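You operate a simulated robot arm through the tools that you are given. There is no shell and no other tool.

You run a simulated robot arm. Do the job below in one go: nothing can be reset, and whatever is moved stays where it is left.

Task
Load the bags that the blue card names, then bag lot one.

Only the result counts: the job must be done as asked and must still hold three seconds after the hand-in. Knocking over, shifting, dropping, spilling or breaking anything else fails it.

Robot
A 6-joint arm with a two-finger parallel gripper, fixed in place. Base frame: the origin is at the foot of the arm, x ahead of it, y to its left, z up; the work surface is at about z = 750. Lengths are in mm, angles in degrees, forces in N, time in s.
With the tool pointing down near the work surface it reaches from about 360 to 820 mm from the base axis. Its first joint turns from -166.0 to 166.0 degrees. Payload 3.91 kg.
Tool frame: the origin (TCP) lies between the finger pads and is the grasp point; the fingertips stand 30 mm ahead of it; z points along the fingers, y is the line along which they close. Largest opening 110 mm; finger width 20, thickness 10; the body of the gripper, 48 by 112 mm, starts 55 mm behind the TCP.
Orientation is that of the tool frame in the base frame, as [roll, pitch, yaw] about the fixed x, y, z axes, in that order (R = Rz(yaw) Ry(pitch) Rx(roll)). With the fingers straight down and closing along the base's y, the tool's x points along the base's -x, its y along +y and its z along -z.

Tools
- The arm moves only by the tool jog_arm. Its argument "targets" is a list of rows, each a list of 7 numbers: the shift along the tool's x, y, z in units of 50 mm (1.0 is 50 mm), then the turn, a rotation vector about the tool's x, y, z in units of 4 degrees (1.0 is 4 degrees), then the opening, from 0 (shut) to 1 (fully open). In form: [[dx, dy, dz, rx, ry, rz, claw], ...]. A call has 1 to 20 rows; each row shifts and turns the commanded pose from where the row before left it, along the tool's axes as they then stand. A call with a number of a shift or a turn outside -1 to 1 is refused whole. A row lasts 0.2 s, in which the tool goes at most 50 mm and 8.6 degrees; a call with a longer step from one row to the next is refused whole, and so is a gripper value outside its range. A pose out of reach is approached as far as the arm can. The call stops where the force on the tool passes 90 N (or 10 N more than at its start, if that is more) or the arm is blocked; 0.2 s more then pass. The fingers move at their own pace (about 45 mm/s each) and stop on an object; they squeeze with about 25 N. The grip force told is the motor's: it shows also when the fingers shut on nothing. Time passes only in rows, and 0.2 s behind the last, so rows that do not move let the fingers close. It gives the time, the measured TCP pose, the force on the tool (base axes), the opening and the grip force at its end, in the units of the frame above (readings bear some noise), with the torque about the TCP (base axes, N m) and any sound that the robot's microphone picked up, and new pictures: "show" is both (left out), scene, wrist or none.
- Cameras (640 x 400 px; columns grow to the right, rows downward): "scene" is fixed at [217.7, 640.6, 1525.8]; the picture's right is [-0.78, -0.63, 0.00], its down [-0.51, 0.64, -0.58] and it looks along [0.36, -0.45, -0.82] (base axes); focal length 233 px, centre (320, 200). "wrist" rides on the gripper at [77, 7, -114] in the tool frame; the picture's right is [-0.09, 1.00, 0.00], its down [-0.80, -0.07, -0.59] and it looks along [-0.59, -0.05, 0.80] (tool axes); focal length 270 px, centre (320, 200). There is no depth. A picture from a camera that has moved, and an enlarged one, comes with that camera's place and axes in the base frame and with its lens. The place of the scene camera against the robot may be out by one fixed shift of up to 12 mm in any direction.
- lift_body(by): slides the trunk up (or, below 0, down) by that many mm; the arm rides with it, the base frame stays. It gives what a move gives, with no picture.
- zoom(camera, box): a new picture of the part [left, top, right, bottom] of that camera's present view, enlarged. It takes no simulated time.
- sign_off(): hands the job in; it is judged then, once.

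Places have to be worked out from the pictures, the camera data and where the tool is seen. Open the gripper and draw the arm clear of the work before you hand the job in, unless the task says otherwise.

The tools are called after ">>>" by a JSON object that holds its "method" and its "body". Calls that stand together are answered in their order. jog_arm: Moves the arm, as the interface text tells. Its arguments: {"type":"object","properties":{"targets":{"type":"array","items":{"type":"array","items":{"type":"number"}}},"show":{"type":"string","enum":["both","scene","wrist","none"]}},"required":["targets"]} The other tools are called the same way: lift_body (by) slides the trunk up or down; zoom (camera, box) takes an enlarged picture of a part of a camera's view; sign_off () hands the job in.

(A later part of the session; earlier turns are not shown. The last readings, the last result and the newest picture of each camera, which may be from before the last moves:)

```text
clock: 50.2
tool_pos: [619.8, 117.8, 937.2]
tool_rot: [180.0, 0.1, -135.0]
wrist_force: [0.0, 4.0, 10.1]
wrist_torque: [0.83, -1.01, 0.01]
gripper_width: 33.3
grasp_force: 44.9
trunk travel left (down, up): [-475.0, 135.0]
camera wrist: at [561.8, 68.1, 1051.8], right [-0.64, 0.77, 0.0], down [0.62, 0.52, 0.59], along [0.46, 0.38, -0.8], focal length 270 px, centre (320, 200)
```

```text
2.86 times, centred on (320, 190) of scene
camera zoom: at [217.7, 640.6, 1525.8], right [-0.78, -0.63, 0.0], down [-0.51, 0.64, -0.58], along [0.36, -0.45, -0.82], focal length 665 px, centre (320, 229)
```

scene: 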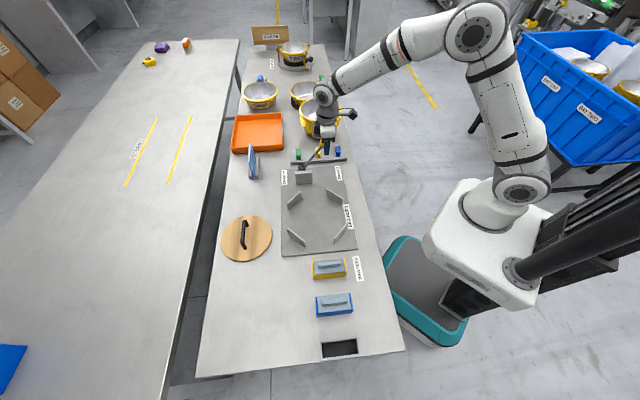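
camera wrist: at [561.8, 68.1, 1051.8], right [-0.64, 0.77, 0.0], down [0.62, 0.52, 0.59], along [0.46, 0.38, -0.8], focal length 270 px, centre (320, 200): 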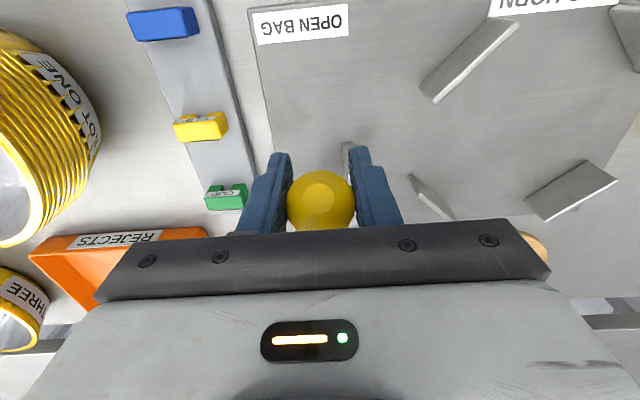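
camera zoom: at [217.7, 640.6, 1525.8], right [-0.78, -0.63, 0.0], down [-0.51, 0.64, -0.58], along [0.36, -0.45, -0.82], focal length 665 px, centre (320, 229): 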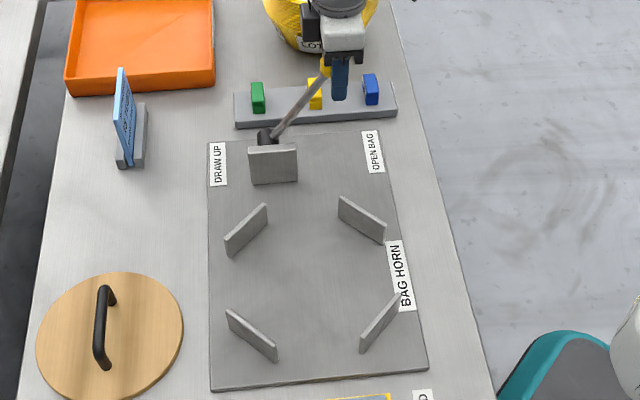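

The knob is still held and moving freely. I keep going along the arc, three more small steps.

>>> {"method": "jog_arm", "body": {"targets": [[0.115, 0, 0.092, 0, 0, 0, 0], [0.11, 0, 0.098, 0, 0, 0, 0], [0.105, 0, 0.104, 0, 0, 0, 0], [0, 0, 0, 0, 0, 0, 0]]}}

>>> {"method": "zoom", "body": {"camera": "scene", "box": [270, 120, 370, 260]}}

```text
clock: 51.2
tool_pos: [609.1, 105.3, 924.4]
tool_rot: [179.9, 0.0, -135.0]
wrist_force: [-2.2, 2.1, 11.4]
wrist_torque: [0.9, -1.0, 0.0]
gripper_width: 33.3
grasp_force: 44.5
trunk travel left (down, up): [-475.0, 135.0]
camera wrist: at [549.9, 56.2, 1037.3], right [-0.64, 0.77, 0.0], down [0.62, 0.52, 0.6], along [0.46, 0.38, -0.8], focal length 270 px, centre (320, 200)
```

scene: 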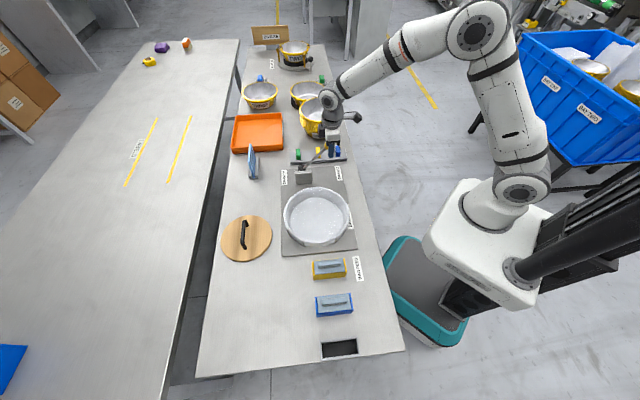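
wrist: 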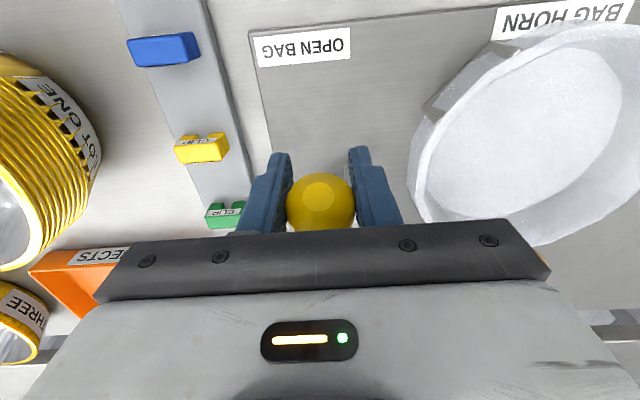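

```text
2.86 times, centred on (320, 190) of scene
camera zoom: at [217.7, 640.6, 1525.8], right [-0.78, -0.63, 0.0], down [-0.51, 0.64, -0.58], along [0.36, -0.45, -0.82], focal length 665 px, centre (320, 229)
```

zoom: 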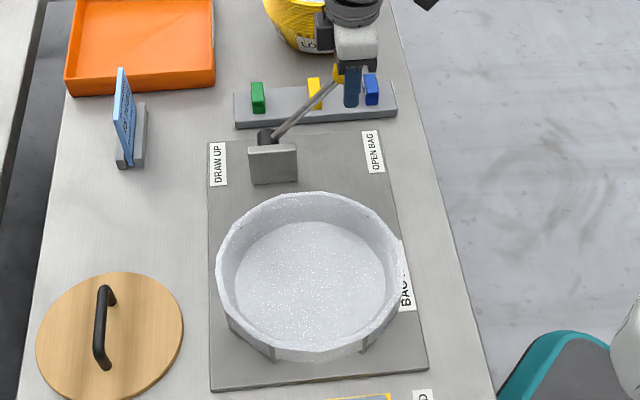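

The bag has popped open on the horn. I release the knob gently and rise straight up, checking that the lever stays.

>>> {"method": "jog_arm", "body": {"targets": [[0, 0, 0, 0, 0, 0, 0.6], [0, 0, 0, 0, 0, 0, 0.6], [0, 0, 0, 0, 0, 0, 0.6], [0, 0, -0.3, 0, 0, 0, 0.6], [0, 0, -0.6, 0, 0, 0, 0.6], [0, 0, -0.8, 0, 0, 0, 0.6], [0, 0, -0.8, 0, 0, 0, 0.6], [0, 0, -0.8, 0, 0, 0, 0.6], [0, 0, -0.8, 0, 0, 0, 0.6], [0, 0, 0, 0, 0, 0, 0.6]]}}

>>> {"method": "zoom", "body": {"camera": "scene", "box": [270, 80, 370, 260]}}

>>> {"method": "zoom", "body": {"camera": "wrist", "box": [0, 0, 320, 240]}}

```text
clock: 53.4
tool_pos: [609.0, 106.6, 1128.9]
tool_rot: [-180.0, 0.1, -135.0]
wrist_force: [-0.4, 0.2, -0.7]
wrist_torque: [0.0, 0.0, 0.03]
gripper_width: 65.9
grasp_force: 0.1
trunk travel left (down, up): [-475.0, 135.0]
camera wrist: at [551.1, 55.8, 1241.5], right [-0.64, 0.77, 0.0], down [0.62, 0.52, 0.59], along [0.46, 0.38, -0.8], focal length 270 px, centre (320, 200)
```

scene: 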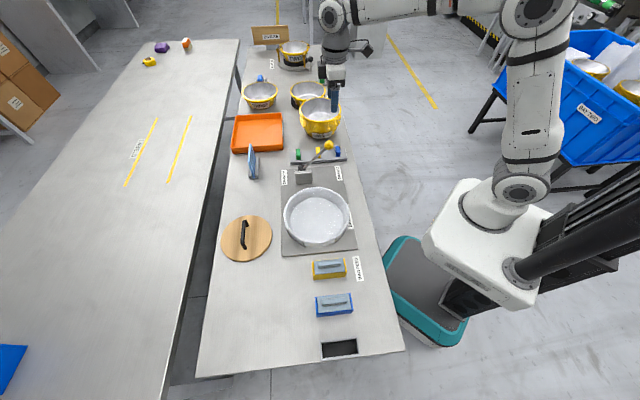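
wrist: 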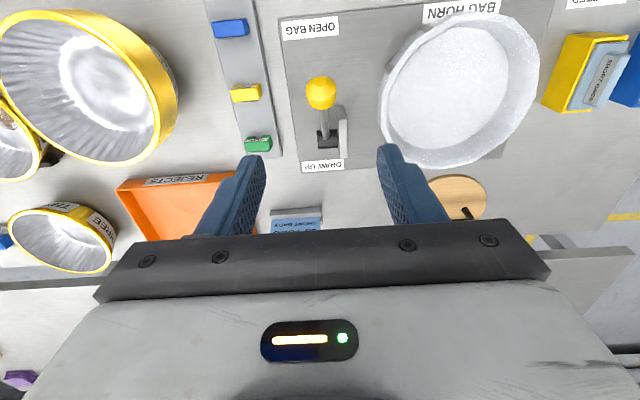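

```text
2.22 times, centred on (320, 170) of scene
camera zoom: at [217.7, 640.6, 1525.8], right [-0.78, -0.63, 0.0], down [-0.51, 0.64, -0.58], along [0.36, -0.45, -0.82], focal length 518 px, centre (320, 267)
```

zoom: 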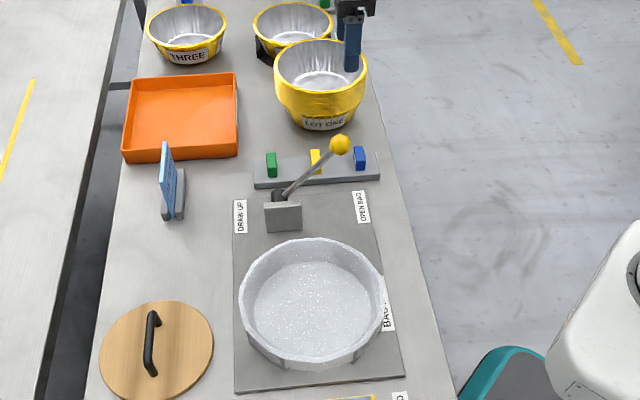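

```text
1.67 times, centred on (160, 120) of wrist
camera zoom: at [551.1, 55.8, 1241.5], right [-0.64, 0.77, 0.0], down [0.62, 0.52, 0.59], along [0.46, 0.38, -0.8], focal length 450 px, centre (587, 333)
```

zoom: 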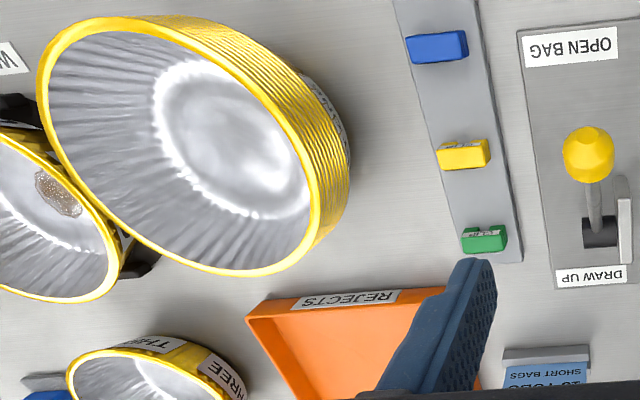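

The lever stays over at OPEN BAG and the bag stands open round the horn. Now I go over near the lot-one stack to measure its rim, at a height well above it.

>>> {"method": "jog_arm", "body": {"targets": [[0, -0.73, 0.4, 0, 0, 0, 0.6], [0, -0.73, 0.4, 0, 0, 0, 0.6], [0, -0.73, 0.4, 0, 0, 0, 0.6], [0, -0.73, 0.4, 0, 0, 0, 0.6], [0, -0.73, 0.4, 0, 0, 0, 0.6], [0, 0, 0, 0, 0, 0, 0.6]]}}

>>> {"method": "zoom", "body": {"camera": "wrist", "box": [0, 0, 320, 240]}}

>>> {"method": "zoom", "body": {"camera": "scene", "box": [280, 80, 360, 150]}}

```text
clock: 54.8
tool_pos: [737.9, -21.1, 1026.8]
tool_rot: [180.0, 0.0, -135.0]
wrist_force: [-0.1, 0.0, 0.1]
wrist_torque: [0.03, -0.03, 0.03]
gripper_width: 66.0
grasp_force: 0.1
trunk travel left (down, up): [-475.0, 135.0]
camera wrist: at [679.5, -72.2, 1140.7], right [-0.64, 0.77, 0.0], down [0.62, 0.52, 0.59], along [0.46, 0.38, -0.8], focal length 270 px, centre (320, 200)
```

scene: 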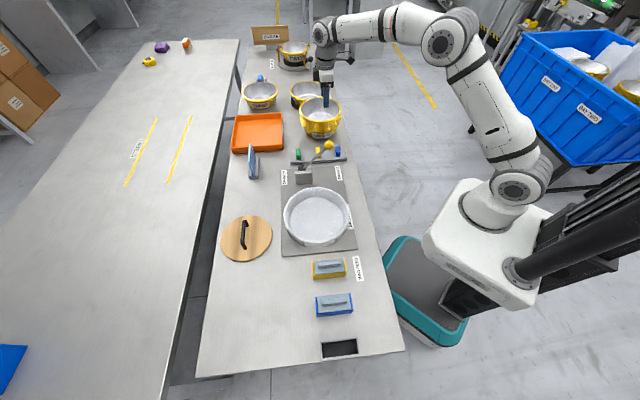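
wrist: 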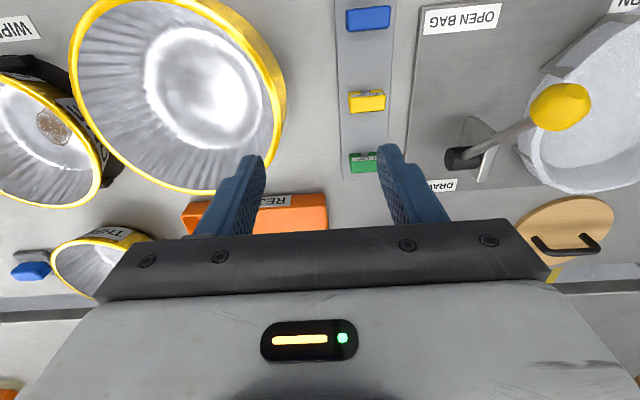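

```text
1.67 times, centred on (160, 120) of wrist
camera zoom: at [679.5, -72.2, 1140.7], right [-0.64, 0.77, 0.0], down [0.62, 0.52, 0.59], along [0.46, 0.38, -0.8], focal length 450 px, centre (587, 333)
```

zoom: 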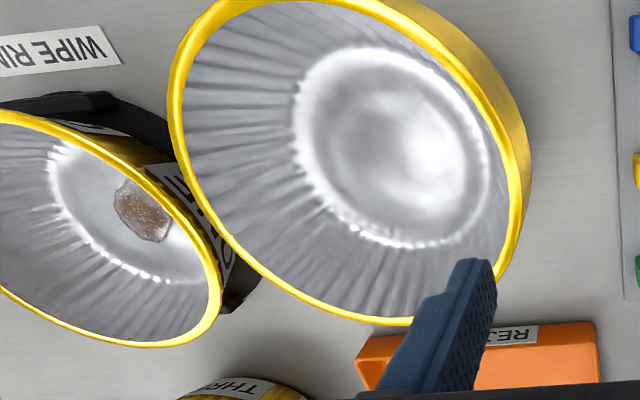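

```text
5.71 times, centred on (320, 115) of scene
camera zoom: at [217.7, 640.6, 1525.8], right [-0.78, -0.63, 0.0], down [-0.51, 0.64, -0.58], along [0.36, -0.45, -0.82], focal length 1331 px, centre (320, 686)
```

zoom: 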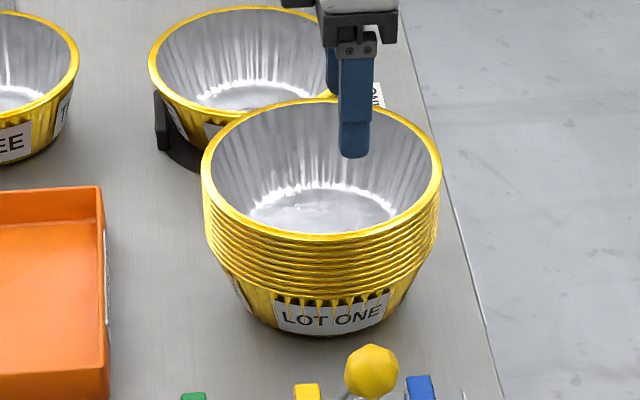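

The stack's top rim is at about z=874, its centre at about (840, -119) and its outer radius about 97 mm, with rims down to about z=821. I will pinch the horn-side wall with the fingers tilted 22° to match the inner slope, so I tilt the tool here, clear of everything.

>>> {"method": "jog_arm", "body": {"targets": [[0, 0, 0, 0.92, 0, 0, 0.6], [0, 0, 0, 0.92, 0, 0, 0.6], [0, 0, 0, 0.92, 0, 0, 0.6], [0, 0, 0, 0.92, 0, 0, 0.6], [0, 0, 0, 0.91, 0, 0, 0.6], [0, 0, 0, 0.91, 0, 0, 0.6], [0, 0.16, 0.4, 0, 0, 0, 0.6], [0, 0.16, 0.4, 0, 0, 0, 0.6], [0, 0, 0, 0, 0, 0, 0.6]]}}

>>> {"method": "zoom", "body": {"camera": "wrist", "box": [60, 0, 380, 240]}}

>>> {"method": "zoom", "body": {"camera": "scene", "box": [280, 70, 360, 150]}}

```text
clock: 56.8
tool_pos: [737.7, -22.3, 984.0]
tool_rot: [-157.9, 0.0, -135.0]
wrist_force: [-0.1, 0.8, 0.4]
wrist_torque: [0.0, 0.03, 0.03]
gripper_width: 66.1
grasp_force: 0.1
trunk travel left (down, up): [-475.0, 135.0]
camera wrist: at [650.1, -42.8, 1086.7], right [-0.59, 0.72, -0.37], down [0.46, 0.68, 0.58], along [0.67, 0.17, -0.73], focal length 270 px, centre (320, 200)
```

scene: 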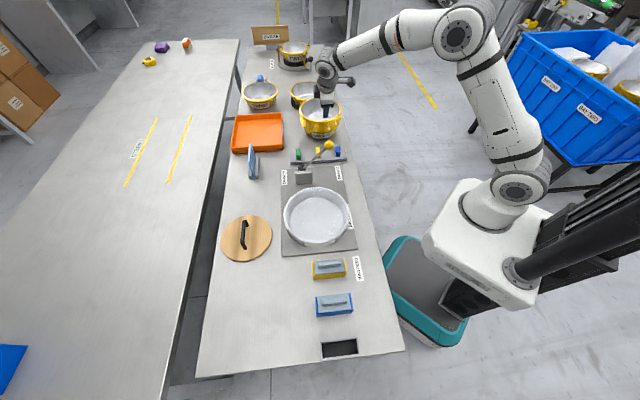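
wrist: 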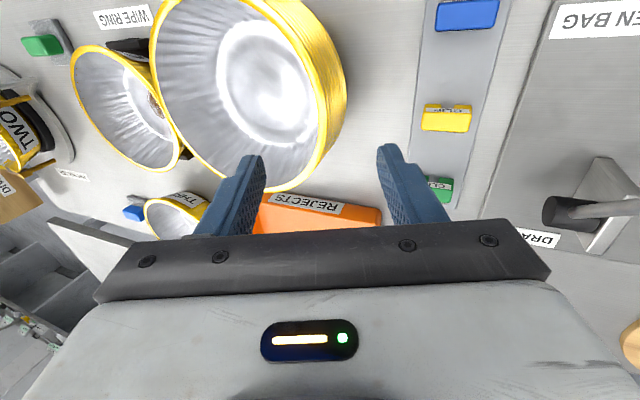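

```text
1.67 times, centred on (220, 120) of wrist
camera zoom: at [650.1, -42.8, 1086.7], right [-0.59, 0.72, -0.37], down [0.46, 0.68, 0.58], along [0.67, 0.17, -0.73], focal length 450 px, centre (487, 333)
```

zoom: 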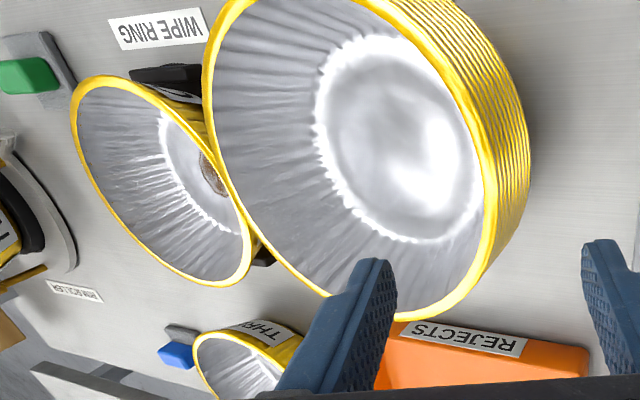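

```text
5.00 times, centred on (320, 110) of scene
camera zoom: at [217.7, 640.6, 1525.8], right [-0.78, -0.63, 0.0], down [-0.51, 0.64, -0.58], along [0.36, -0.45, -0.82], focal length 1164 px, centre (320, 650)
```

zoom: 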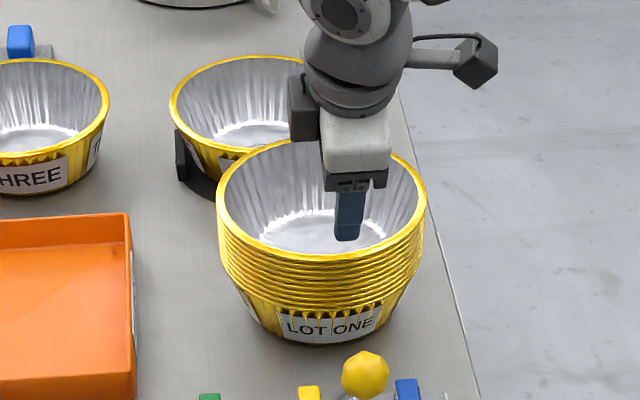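

Target in tool axes is x −4, y +9.5, z +140 mm, and the rim appears where that predicts. I move most of the way, with the tips still above the rim, and check.

>>> {"method": "jog_arm", "body": {"targets": [[-0.08, 0.19, 0.2, 0, 0, 0, 0.6], [0, 0, 0.5, 0, 0, 0, 0.6], [0, 0, 0.5, 0, 0, 0, 0.6], [0, 0, 0.1, 0, 0, 0, 0.6], [0, 0, 0, 0, 0, 0, 0.6]]}}

>>> {"method": "zoom", "body": {"camera": "wrist", "box": [160, 0, 480, 240]}}

>>> {"method": "zoom", "body": {"camera": "scene", "box": [280, 70, 360, 150]}}

```text
clock: 58.0
tool_pos: [752.3, -30.3, 920.6]
tool_rot: [-158.0, 0.1, -135.0]
wrist_force: [0.4, 0.6, -0.3]
wrist_torque: [0.03, 0.0, -0.01]
gripper_width: 66.0
grasp_force: 0.0
trunk travel left (down, up): [-475.0, 135.0]
camera wrist: at [663.9, -50.6, 1022.9], right [-0.59, 0.72, -0.37], down [0.46, 0.68, 0.58], along [0.67, 0.17, -0.73], focal length 270 px, centre (320, 200)
```

scene: 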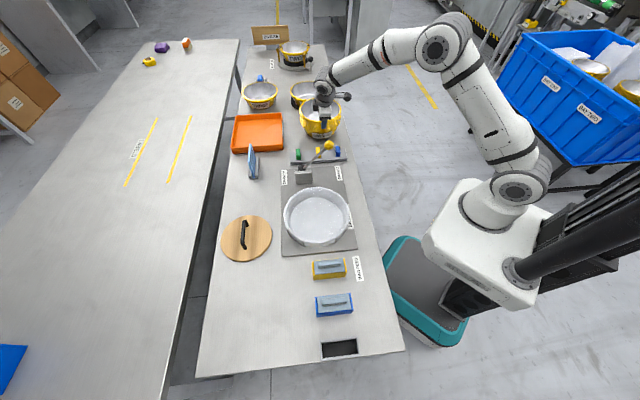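
wrist: 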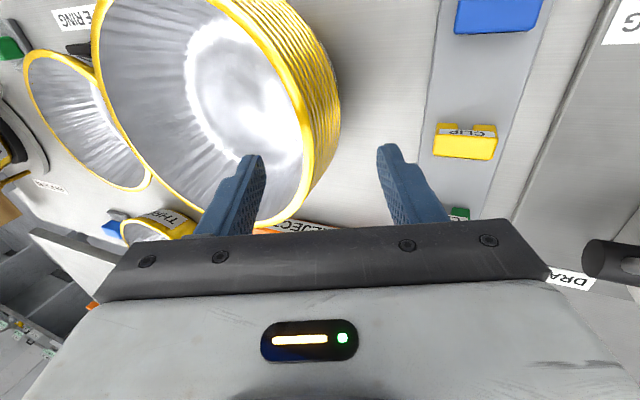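

```text
1.67 times, centred on (320, 120) of wrist
camera zoom: at [663.9, -50.6, 1022.9], right [-0.59, 0.72, -0.37], down [0.46, 0.68, 0.58], along [0.67, 0.17, -0.73], focal length 450 px, centre (320, 333)
```

zoom: 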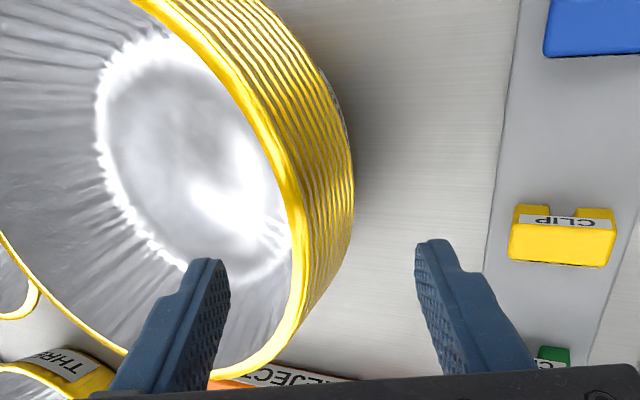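

```text
5.00 times, centred on (320, 110) of scene
camera zoom: at [217.7, 640.6, 1525.8], right [-0.78, -0.63, 0.0], down [-0.51, 0.64, -0.58], along [0.36, -0.45, -0.82], focal length 1164 px, centre (320, 650)
```

zoom: 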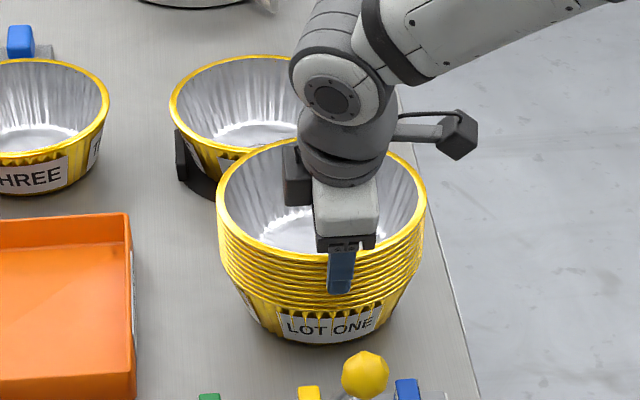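

The inner finger points into the cup and the outer finger outside the rims, as planned. I slide 75 mm along the fingers to straddle the wall.

>>> {"method": "jog_arm", "body": {"targets": [[0, 0, 0.3, 0, 0, 0, 0.6], [0, 0, 0.3, 0, 0, 0, 0.6], [0, 0, 0.3, 0, 0, 0, 0.6], [0, 0, 0.3, 0, 0, 0, 0.6], [0, 0, 0.3, 0, 0, 0, 0.6], [0, 0, 0, 0, 0, 0, 0.6]]}}

>>> {"method": "zoom", "body": {"camera": "wrist", "box": [160, 0, 480, 240]}}

>>> {"method": "zoom", "body": {"camera": "scene", "box": [280, 70, 360, 150]}}

```text
clock: 59.4
tool_pos: [773.3, -51.1, 849.7]
tool_rot: [-158.2, 0.0, -135.0]
wrist_force: [1.1, -0.7, 0.2]
wrist_torque: [-0.01, -0.02, 0.0]
gripper_width: 66.1
grasp_force: 0.0
trunk travel left (down, up): [-475.0, 135.0]
camera wrist: at [684.0, -71.2, 953.5], right [-0.59, 0.72, -0.37], down [0.46, 0.68, 0.58], along [0.67, 0.17, -0.73], focal length 270 px, centre (320, 200)
```

scene: 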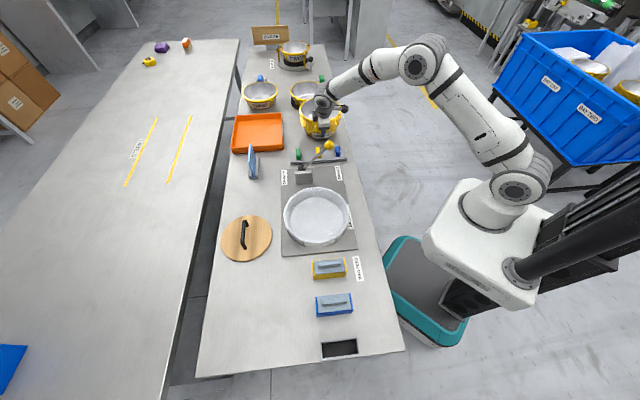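
wrist: 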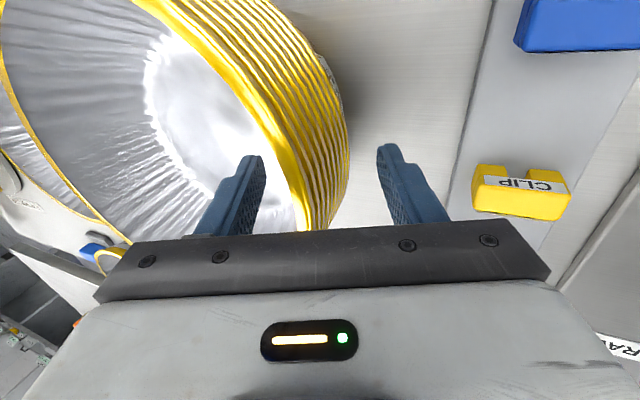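

```text
1.67 times, centred on (320, 120) of wrist
camera zoom: at [684.0, -71.2, 953.5], right [-0.59, 0.72, -0.37], down [0.46, 0.68, 0.58], along [0.67, 0.17, -0.73], focal length 450 px, centre (320, 333)
```

zoom: 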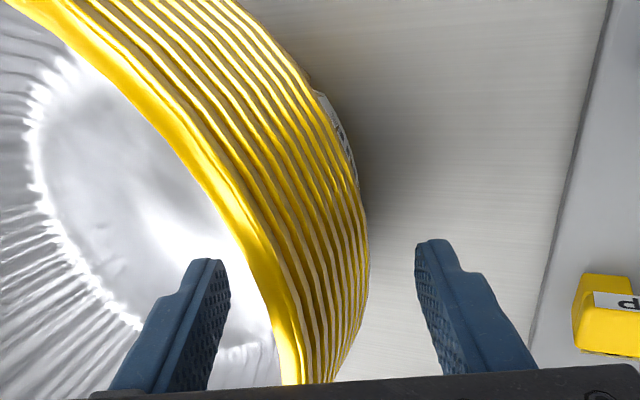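

```text
5.00 times, centred on (320, 110) of scene
camera zoom: at [217.7, 640.6, 1525.8], right [-0.78, -0.63, 0.0], down [-0.51, 0.64, -0.58], along [0.36, -0.45, -0.82], focal length 1164 px, centre (320, 650)
```

zoom: 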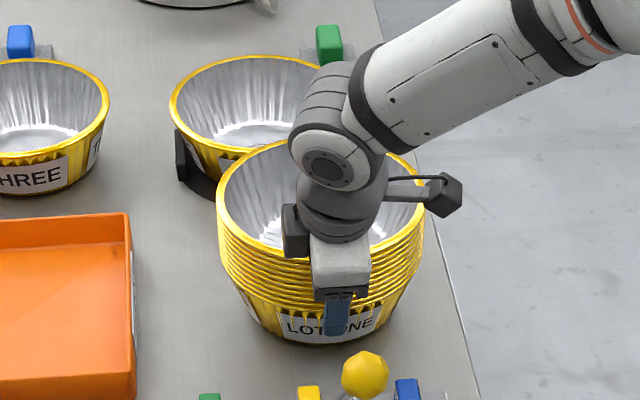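

Everything straddles cleanly with no contact force. I close part-way and check how the wall is centred before squeezing.

>>> {"method": "jog_arm", "body": {"targets": [[0, 0, 0, 0, 0, 0, 0.36], [0, 0, 0, 0, 0, 0, 0.36], [0, 0, 0, 0, 0, 0, 0.36]], "show": "wrist"}}

>>> {"method": "zoom", "body": {"camera": "wrist", "box": [200, 80, 420, 240]}}

>>> {"method": "zoom", "body": {"camera": "scene", "box": [280, 70, 360, 150]}}

```text
clock: 60.2
tool_pos: [771.3, -50.8, 851.0]
tool_rot: [-158.0, 0.0, -135.0]
wrist_force: [0.2, -0.4, 0.2]
wrist_torque: [0.06, -0.02, 0.05]
gripper_width: 39.5
grasp_force: 0.1
trunk travel left (down, up): [-475.0, 135.0]
camera wrist: at [683.9, -71.1, 953.6], right [-0.59, 0.72, -0.37], down [0.46, 0.68, 0.58], along [0.67, 0.17, -0.73], focal length 270 px, centre (320, 200)
```

wrist: 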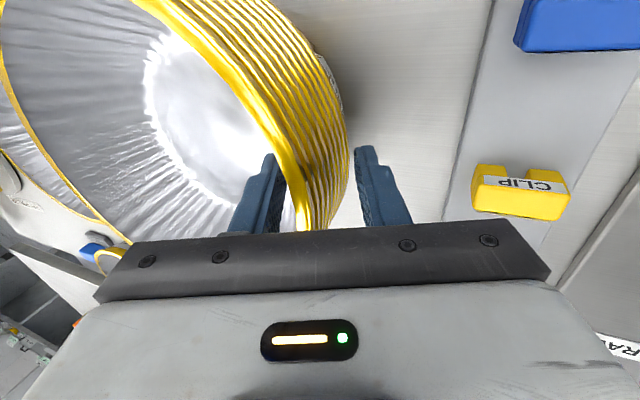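

```text
2.50 times, centred on (310, 160) of wrist
camera zoom: at [683.9, -71.1, 953.6], right [-0.59, 0.72, -0.37], down [0.46, 0.68, 0.58], along [0.67, 0.17, -0.73], focal length 676 px, centre (345, 300)
```

zoom: 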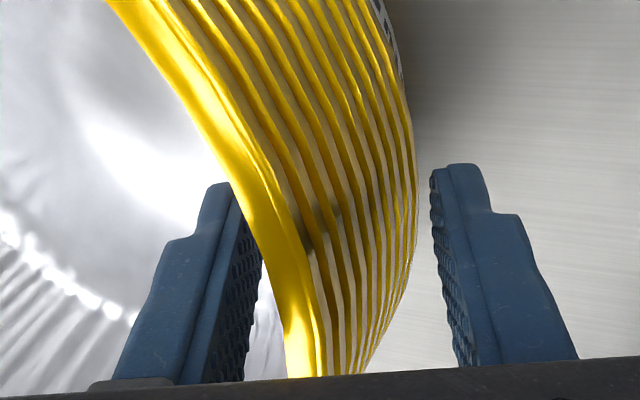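

```text
5.00 times, centred on (320, 110) of scene
camera zoom: at [217.7, 640.6, 1525.8], right [-0.78, -0.63, 0.0], down [-0.51, 0.64, -0.58], along [0.36, -0.45, -0.82], focal length 1164 px, centre (320, 650)
```

zoom: 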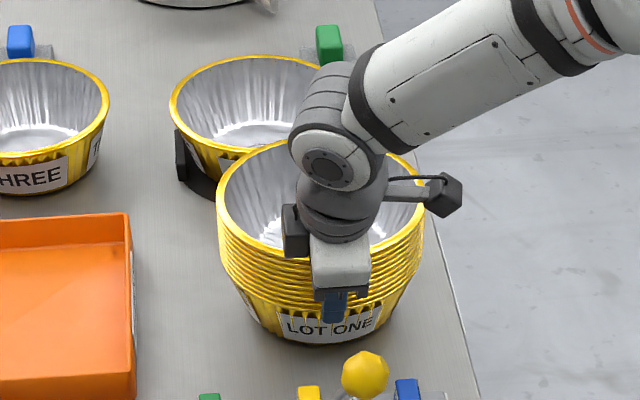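

The wall sits between the fingers with a few millimetres each side. I close to a full squeeze and read the grip.

>>> {"method": "jog_arm", "body": {"targets": [[0, 0, 0, 0, 0, 0, 0.2], [0, 0, 0, 0, 0, 0, 0], [0, 0, 0, 0, 0, 0, 0], [0, 0, 0, 0, 0, 0, 0], [0, 0, 0, 0, 0, 0, 0]], "show": "wrist"}}

>>> {"method": "zoom", "body": {"camera": "wrist", "box": [200, 80, 420, 240]}}

>>> {"method": "zoom", "body": {"camera": "scene", "box": [280, 70, 360, 150]}}

```text
clock: 61.4
tool_pos: [772.3, -50.3, 850.8]
tool_rot: [-158.1, 0.1, -135.1]
wrist_force: [-0.2, -0.8, -1.0]
wrist_torque: [0.15, 0.12, -0.02]
gripper_width: 13.5
grasp_force: 24.8
trunk travel left (down, up): [-475.0, 135.0]
camera wrist: at [684.0, -71.1, 953.5], right [-0.59, 0.72, -0.37], down [0.46, 0.68, 0.58], along [0.67, 0.17, -0.73], focal length 270 px, centre (320, 200)
```

wrist: 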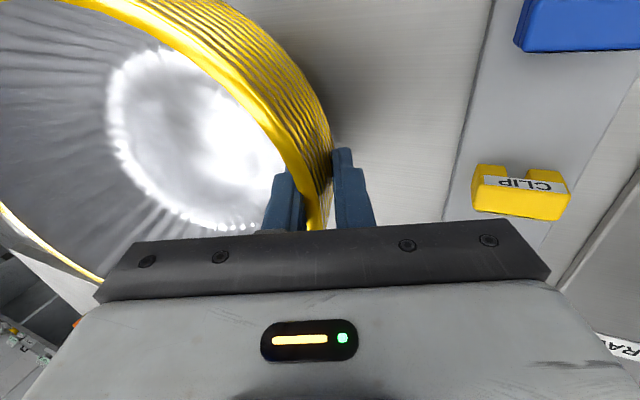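

```text
2.50 times, centred on (310, 160) of wrist
camera zoom: at [684.0, -71.1, 953.5], right [-0.59, 0.72, -0.37], down [0.46, 0.68, 0.58], along [0.67, 0.17, -0.73], focal length 676 px, centre (345, 300)
```

zoom: 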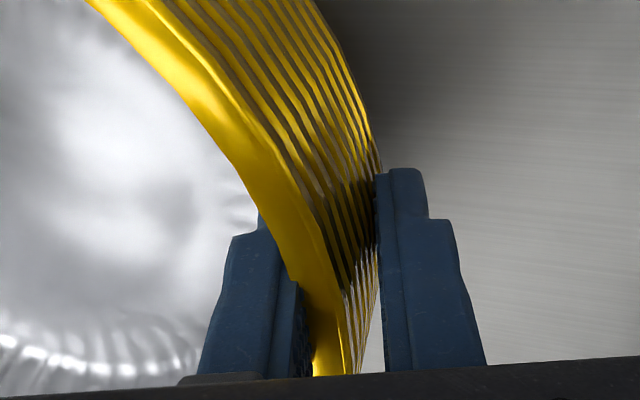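

```text
5.00 times, centred on (320, 110) of scene
camera zoom: at [217.7, 640.6, 1525.8], right [-0.78, -0.63, 0.0], down [-0.51, 0.64, -0.58], along [0.36, -0.45, -0.82], focal length 1164 px, centre (320, 650)
```

zoom: 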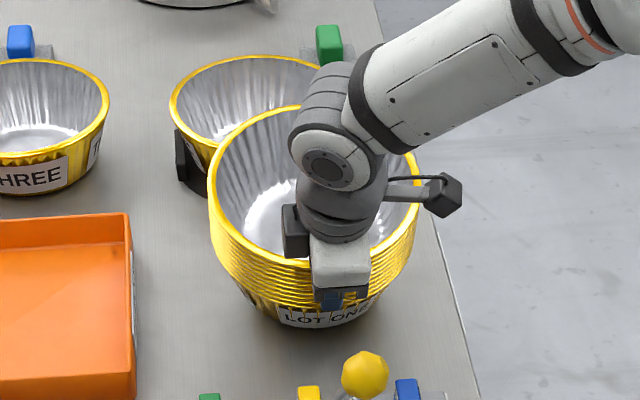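

Squeezing tipped the light stack so its rims lie flush against the tilted fingers, and the grip is firm at 13.5 mm. I lift straight up slowly and look at how it sits before levelling it.

>>> {"method": "jog_arm", "body": {"targets": [[0, -0.037, -0.093, 0, 0, 0, 0], [0, -0.075, -0.185, 0, 0, 0, 0], [0, -0.075, -0.185, 0, 0, 0, 0], [0, -0.075, -0.185, 0, 0, 0, 0], [0, -0.075, -0.185, 0, 0, 0, 0], [0, 0, 0, 0, 0, 0, 0]]}}

>>> {"method": "zoom", "body": {"camera": "wrist", "box": [200, 80, 420, 240]}}

>>> {"method": "zoom", "body": {"camera": "scene", "box": [270, 60, 370, 150]}}

```text
clock: 62.8
tool_pos: [772.4, -50.6, 895.0]
tool_rot: [-158.0, 0.0, -135.0]
wrist_force: [-0.3, 0.3, -0.7]
wrist_torque: [0.13, 0.11, 0.0]
gripper_width: 13.6
grasp_force: 25.2
trunk travel left (down, up): [-475.0, 135.0]
camera wrist: at [684.4, -71.1, 998.6], right [-0.59, 0.72, -0.37], down [0.46, 0.68, 0.58], along [0.67, 0.17, -0.73], focal length 270 px, centre (320, 200)
```

scene: 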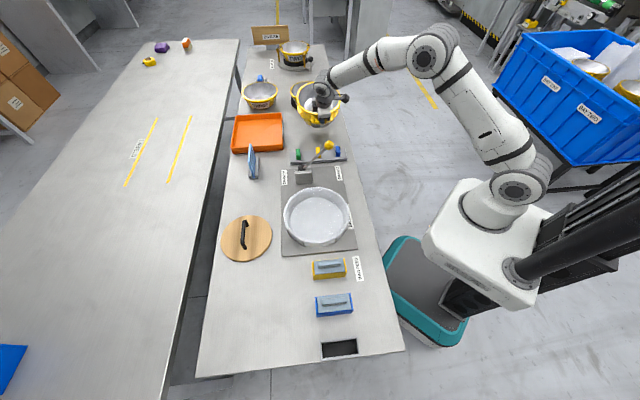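
wrist: 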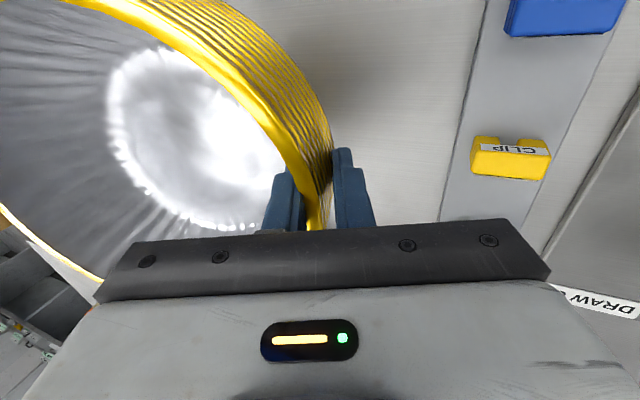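

```text
2.50 times, centred on (310, 160) of wrist
camera zoom: at [684.4, -71.1, 998.6], right [-0.59, 0.72, -0.37], down [0.46, 0.68, 0.58], along [0.67, 0.17, -0.73], focal length 676 px, centre (345, 300)
```

zoom: 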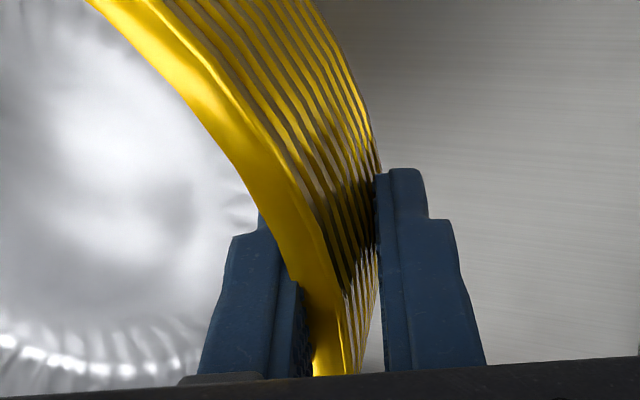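

```text
4.44 times, centred on (320, 105) of scene
camera zoom: at [217.7, 640.6, 1525.8], right [-0.78, -0.63, 0.0], down [-0.51, 0.64, -0.58], along [0.36, -0.45, -0.82], focal length 1035 px, centre (320, 622)
```

zoom: 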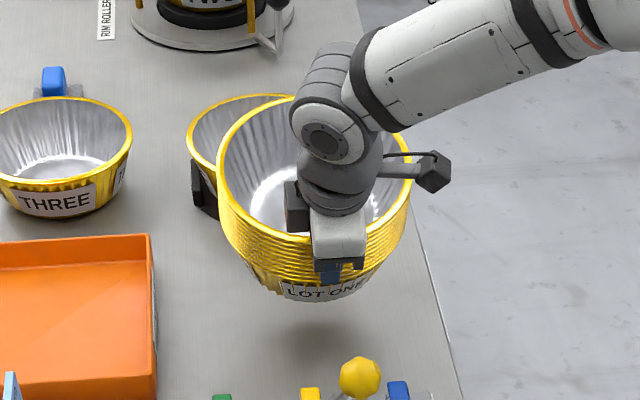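

The stack lifts as one piece, held firmly with about 1 N of load. I raise it to about z=1090 so it can clear the lever, then level the tool to level the stack.

>>> {"method": "jog_arm", "body": {"targets": [[0, -0.112, -0.278, 0, 0, 0, 0], [0, -0.187, -0.463, 0, 0, 0, 0], [0, -0.187, -0.463, 0, 0, 0, 0], [0, -0.187, -0.463, 0, 0, 0, 0], [0, -0.187, -0.463, 0, 0, 0, 0], [0, -0.187, -0.463, 0, 0, 0, 0], [0, -0.187, -0.463, 0, 0, 0, 0], [0, -0.187, -0.463, 0, 0, 0, 0], [0, -0.112, -0.278, 0, 0, 0, 0], [0, 0, 0, 0, 0, 0, 0], [0, 0, 0, -0.5, 0, 0, 0], [0, 0, 0, -0.5, 0, 0, 0], [0, 0, 0, -0.5, 0, 0, 0], [0, 0, 0, -0.5, 0, 0, 0], [0, 0, 0, -0.5, 0, 0, 0], [0, 0, 0, -0.5, 0, 0, 0], [0, 0, 0, -0.5, 0, 0, 0], [0, 0, 0, -0.5, 0, 0, 0], [0, 0, 0, -0.5, 0, 0, 0], [0, 0, 0, 0, 0, 0, 0]]}}

>>> {"method": "zoom", "body": {"camera": "scene", "box": [260, 30, 400, 130]}}

```text
clock: 67.0
tool_pos: [772.5, -51.5, 1101.2]
tool_rot: [-176.1, 0.0, -135.0]
wrist_force: [-0.5, -0.4, -1.6]
wrist_torque: [0.09, 0.13, -0.03]
gripper_width: 13.3
grasp_force: 24.8
trunk travel left (down, up): [-475.0, 135.0]
camera wrist: at [708.3, -95.0, 1213.6], right [-0.64, 0.77, -0.07], down [0.59, 0.55, 0.6], along [0.49, 0.34, -0.8], focal length 270 px, centre (320, 200)
```

scene: 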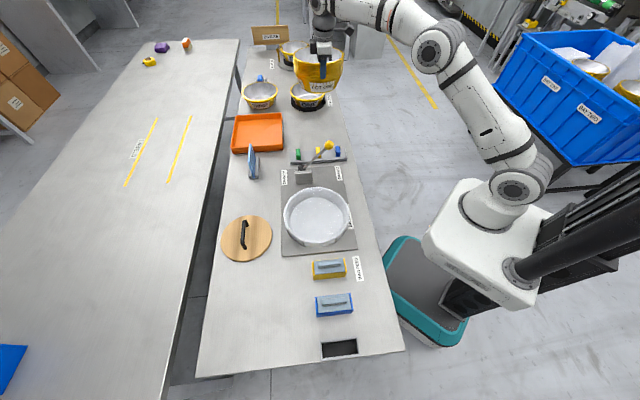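
wrist: 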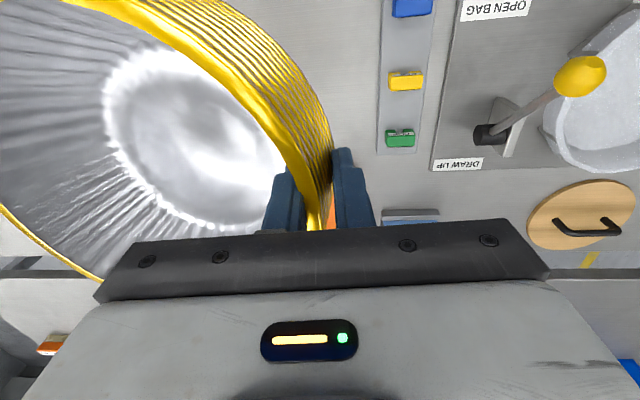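

```text
4.00 times, centred on (330, 80) of scene
camera zoom: at [217.7, 640.6, 1525.8], right [-0.78, -0.63, 0.0], down [-0.51, 0.64, -0.58], along [0.36, -0.45, -0.82], focal length 931 px, centre (280, 680)
```

zoom: 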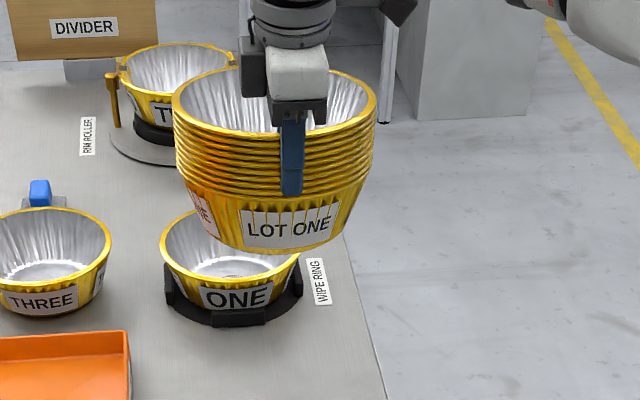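

The stack hangs close to level with the tool 4° off vertical. I zoom in to judge its tilt precisely before travelling.

>>> {"method": "zoom", "body": {"camera": "scene", "box": [285, 30, 365, 100]}}

>>> {"method": "zoom", "body": {"camera": "wrist", "box": [0, 0, 340, 290]}}

```text
5.71 times, centred on (325, 65) of scene
camera zoom: at [217.7, 640.6, 1525.8], right [-0.78, -0.63, 0.0], down [-0.51, 0.64, -0.58], along [0.36, -0.45, -0.82], focal length 1331 px, centre (291, 971)
```

zoom: 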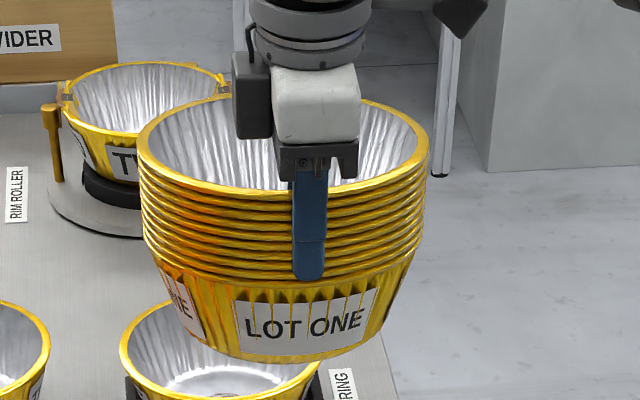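

```text
1.38 times, centred on (170, 145) of wrist
camera zoom: at [708.3, -95.0, 1213.6], right [-0.64, 0.77, -0.07], down [0.59, 0.55, 0.6], along [0.49, 0.34, -0.8], focal length 373 px, centre (527, 276)
```

zoom: 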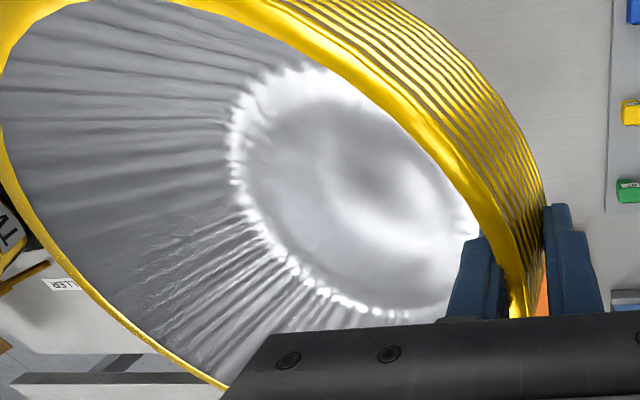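

The far rim projects lower than a level rim would, so the stack now droops about 6° on the far side. I rotate the tool back 6° to level it and check again.

>>> {"method": "jog_arm", "body": {"targets": [[0, 0, 0, 0.5, 0, 0, 0], [0, 0, 0, 0.5, 0, 0, 0], [0, 0, 0, 0.5, 0, 0, 0], [0, 0, 0, 0, 0, 0, 0]], "show": "scene"}}

>>> {"method": "zoom", "body": {"camera": "scene", "box": [285, 30, 365, 100]}}

```text
clock: 68.0
tool_pos: [771.8, -50.9, 1099.9]
tool_rot: [-170.0, 0.1, -135.0]
wrist_force: [-0.5, 0.4, -0.8]
wrist_torque: [0.09, 0.12, -0.01]
gripper_width: 13.2
grasp_force: 25.5
trunk travel left (down, up): [-475.0, 135.0]
```

scene: 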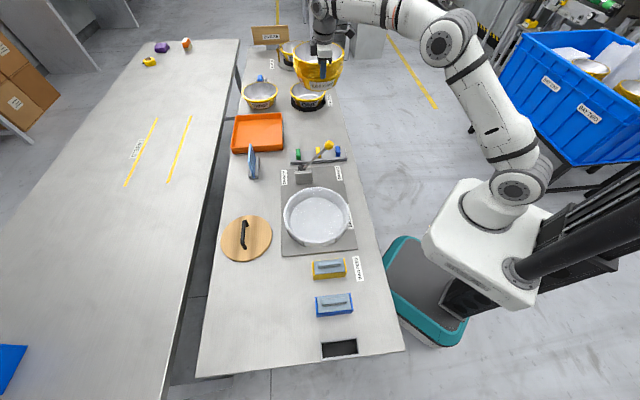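

```text
5.71 times, centred on (325, 65) of scene
camera zoom: at [217.7, 640.6, 1525.8], right [-0.78, -0.63, 0.0], down [-0.51, 0.64, -0.58], along [0.36, -0.45, -0.82], focal length 1331 px, centre (291, 971)
```

zoom: 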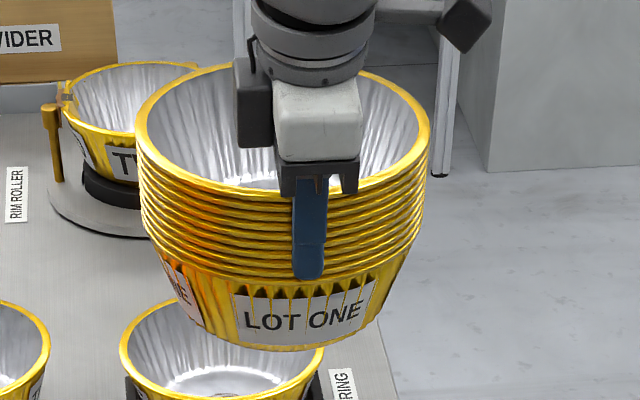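

Now the rim projects as a level circle front to back. I check the left–right level with a tighter zoom.

>>> {"method": "zoom", "body": {"camera": "scene", "box": [300, 38, 342, 94]}}

>>> {"method": "zoom", "body": {"camera": "scene", "box": [275, 170, 365, 260]}}

>>> {"method": "zoom", "body": {"camera": "wrist", "box": [360, 0, 640, 230]}}

```text
7.14 times, centred on (321, 66) of scene
camera zoom: at [217.7, 640.6, 1525.8], right [-0.78, -0.63, 0.0], down [-0.51, 0.64, -0.58], along [0.36, -0.45, -0.82], focal length 1663 px, centre (313, 1157)
```

zoom: 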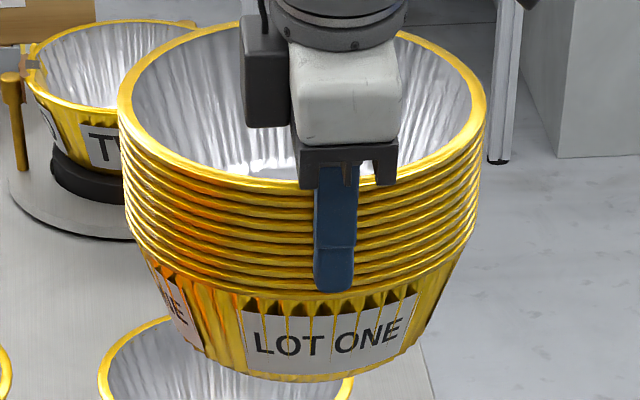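

```text
4.44 times, centred on (320, 215) of scene
camera zoom: at [217.7, 640.6, 1525.8], right [-0.78, -0.63, 0.0], down [-0.51, 0.64, -0.58], along [0.36, -0.45, -0.82], focal length 1035 px, centre (320, 133)
```

zoom: 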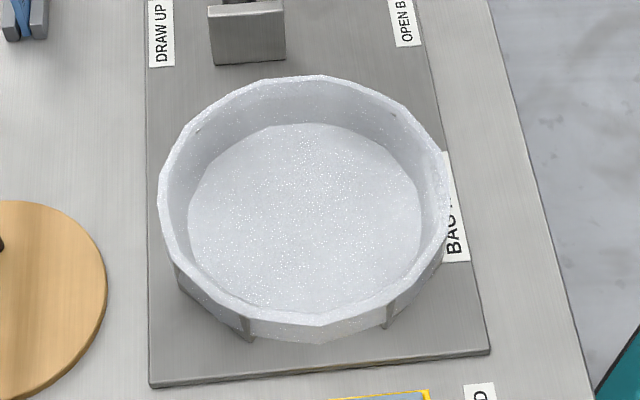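

```text
1.74 times, centred on (500, 115) of wrist
camera zoom: at [700.0, -86.6, 1211.6], right [-0.63, 0.76, -0.17], down [0.54, 0.59, 0.6], along [0.55, 0.28, -0.78], focal length 470 px, centre (7, 348)
```

zoom: 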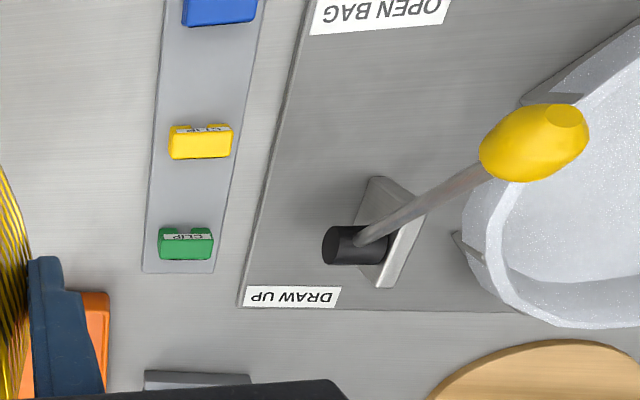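

The stack is level within a degree or so, with its centre about 93 mm beyond the grip along the bench. The bag is about 40 mm high with its centre near (516, 302), so I carry the stack level over the lever toward it at this height.

>>> {"method": "jog_arm", "body": {"targets": [[-0.035, 0.271, -0.048, 0, 0, 0, 0], [-0.0691, 0.5425, -0.0957, 0, 0, 0, 0], [-0.0691, 0.5425, -0.0957, 0, 0, 0, 0], [-0.0691, 0.5425, -0.0957, 0, 0, 0, 0], [-0.0691, 0.5425, -0.0957, 0, 0, 0, 0], [-0.0691, 0.5425, -0.0957, 0, 0, 0, 0], [-0.0691, 0.5425, -0.0957, 0, 0, 0, 0], [-0.0691, 0.5425, -0.0957, 0, 0, 0, 0], [-0.0691, 0.5425, -0.0957, 0, 0, 0, 0], [-0.0691, 0.5425, -0.0957, 0, 0, 0, 0], [-0.0691, 0.5425, -0.0957, 0, 0, 0, 0], [-0.0691, 0.5425, -0.0957, 0, 0, 0, 0], [-0.0691, 0.5425, -0.0957, 0, 0, 0, 0], [-0.0691, 0.5425, -0.0957, 0, 0, 0, 0], [-0.0691, 0.5425, -0.0957, 0, 0, 0, 0], [-0.0691, 0.5425, -0.0957, 0, 0, 0, 0], [-0.0691, 0.5425, -0.0957, 0, 0, 0, 0], [-0.0691, 0.5425, -0.0957, 0, 0, 0, 0], [-0.035, 0.271, -0.048, 0, 0, 0, 0], [0, 0, 0, 0, 0, 0, 0]]}}

>>> {"method": "zoom", "body": {"camera": "scene", "box": [260, 100, 400, 260]}}

>>> {"method": "zoom", "body": {"camera": "wrist", "box": [0, 0, 340, 290]}}

```text
clock: 72.2
tool_pos: [467.4, 344.1, 1100.7]
tool_rot: [-170.1, 0.1, -135.0]
wrist_force: [0.2, 0.1, -1.2]
wrist_torque: [0.1, 0.14, 0.03]
gripper_width: 13.2
grasp_force: 25.1
trunk travel left (down, up): [-475.0, 135.0]
camera wrist: at [394.5, 308.5, 1211.9], right [-0.63, 0.76, -0.17], down [0.54, 0.59, 0.6], along [0.55, 0.28, -0.78], focal length 270 px, centre (320, 200)
```

scene: 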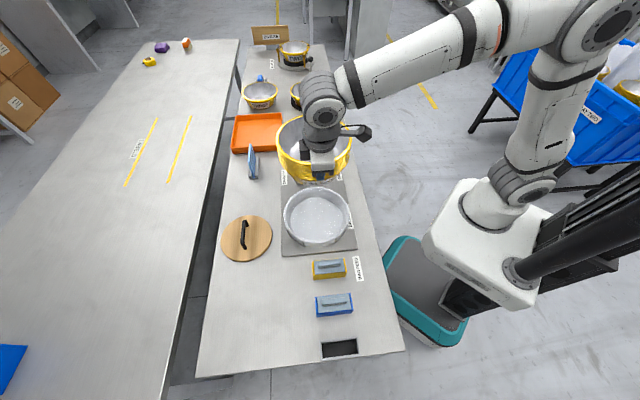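
wrist: 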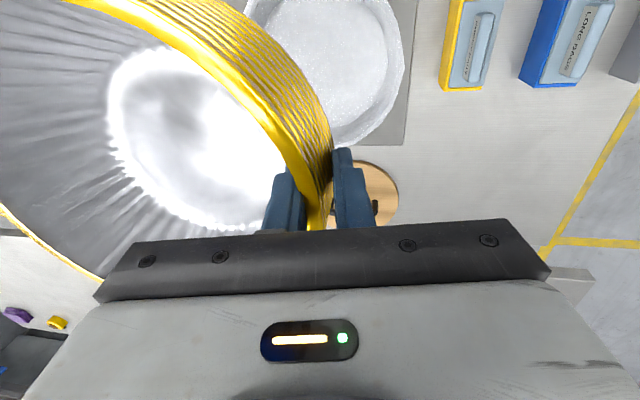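

```text
2.50 times, centred on (330, 180) of scene
camera zoom: at [217.7, 640.6, 1525.8], right [-0.78, -0.63, 0.0], down [-0.51, 0.64, -0.58], along [0.36, -0.45, -0.82], focal length 582 px, centre (295, 250)
```

zoom: 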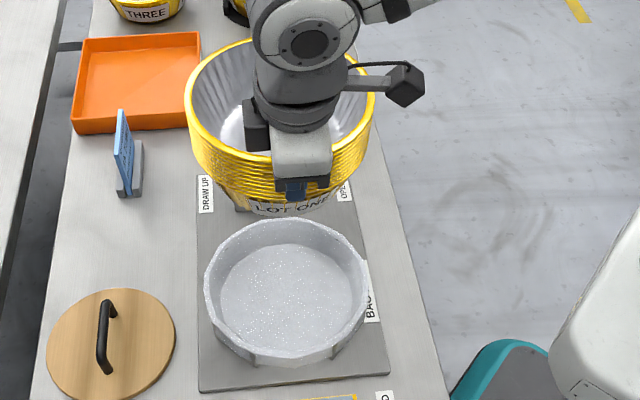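

```text
1.38 times, centred on (170, 145) of wrist
camera zoom: at [394.5, 308.5, 1211.9], right [-0.63, 0.76, -0.17], down [0.54, 0.59, 0.6], along [0.55, 0.28, -0.78], focal length 373 px, centre (527, 276)
```

zoom: 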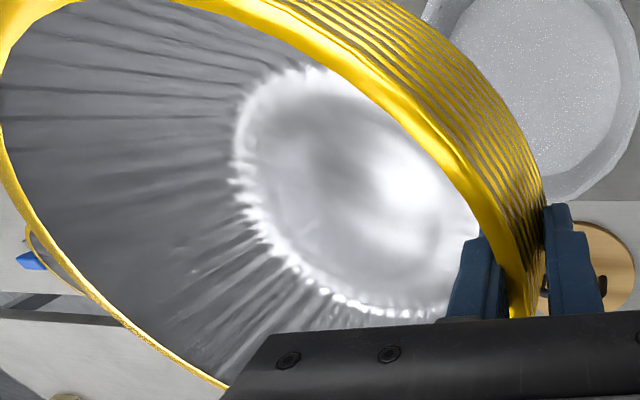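

The stack hangs level about 30 mm short of the bag. I zoom on the bag's visible part to fix its centre relative to the tool.

>>> {"method": "zoom", "body": {"camera": "wrist", "box": [230, 0, 430, 160]}}

>>> {"method": "zoom", "body": {"camera": "scene", "box": [270, 100, 370, 260]}}

```text
2.50 times, centred on (330, 80) of wrist
camera zoom: at [394.5, 308.5, 1211.9], right [-0.63, 0.76, -0.17], down [0.54, 0.59, 0.6], along [0.55, 0.28, -0.78], focal length 676 px, centre (295, 500)
```

zoom: 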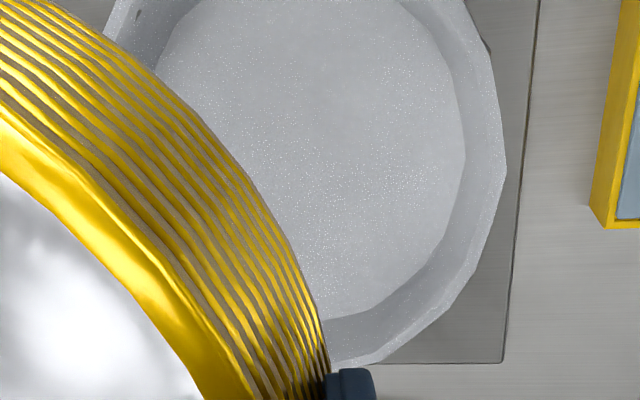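

```text
2.50 times, centred on (320, 180) of scene
camera zoom: at [217.7, 640.6, 1525.8], right [-0.78, -0.63, 0.0], down [-0.51, 0.64, -0.58], along [0.36, -0.45, -0.82], focal length 582 px, centre (320, 250)
```

zoom: 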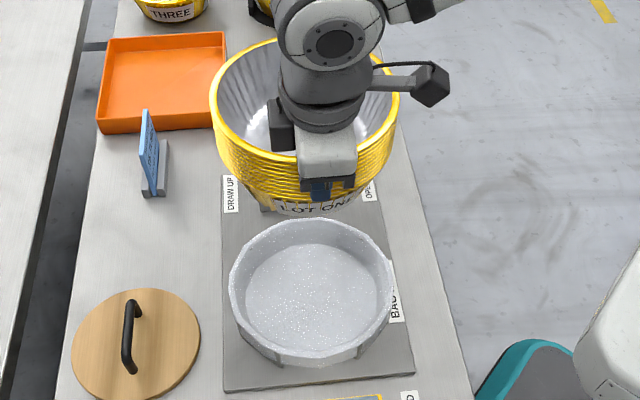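

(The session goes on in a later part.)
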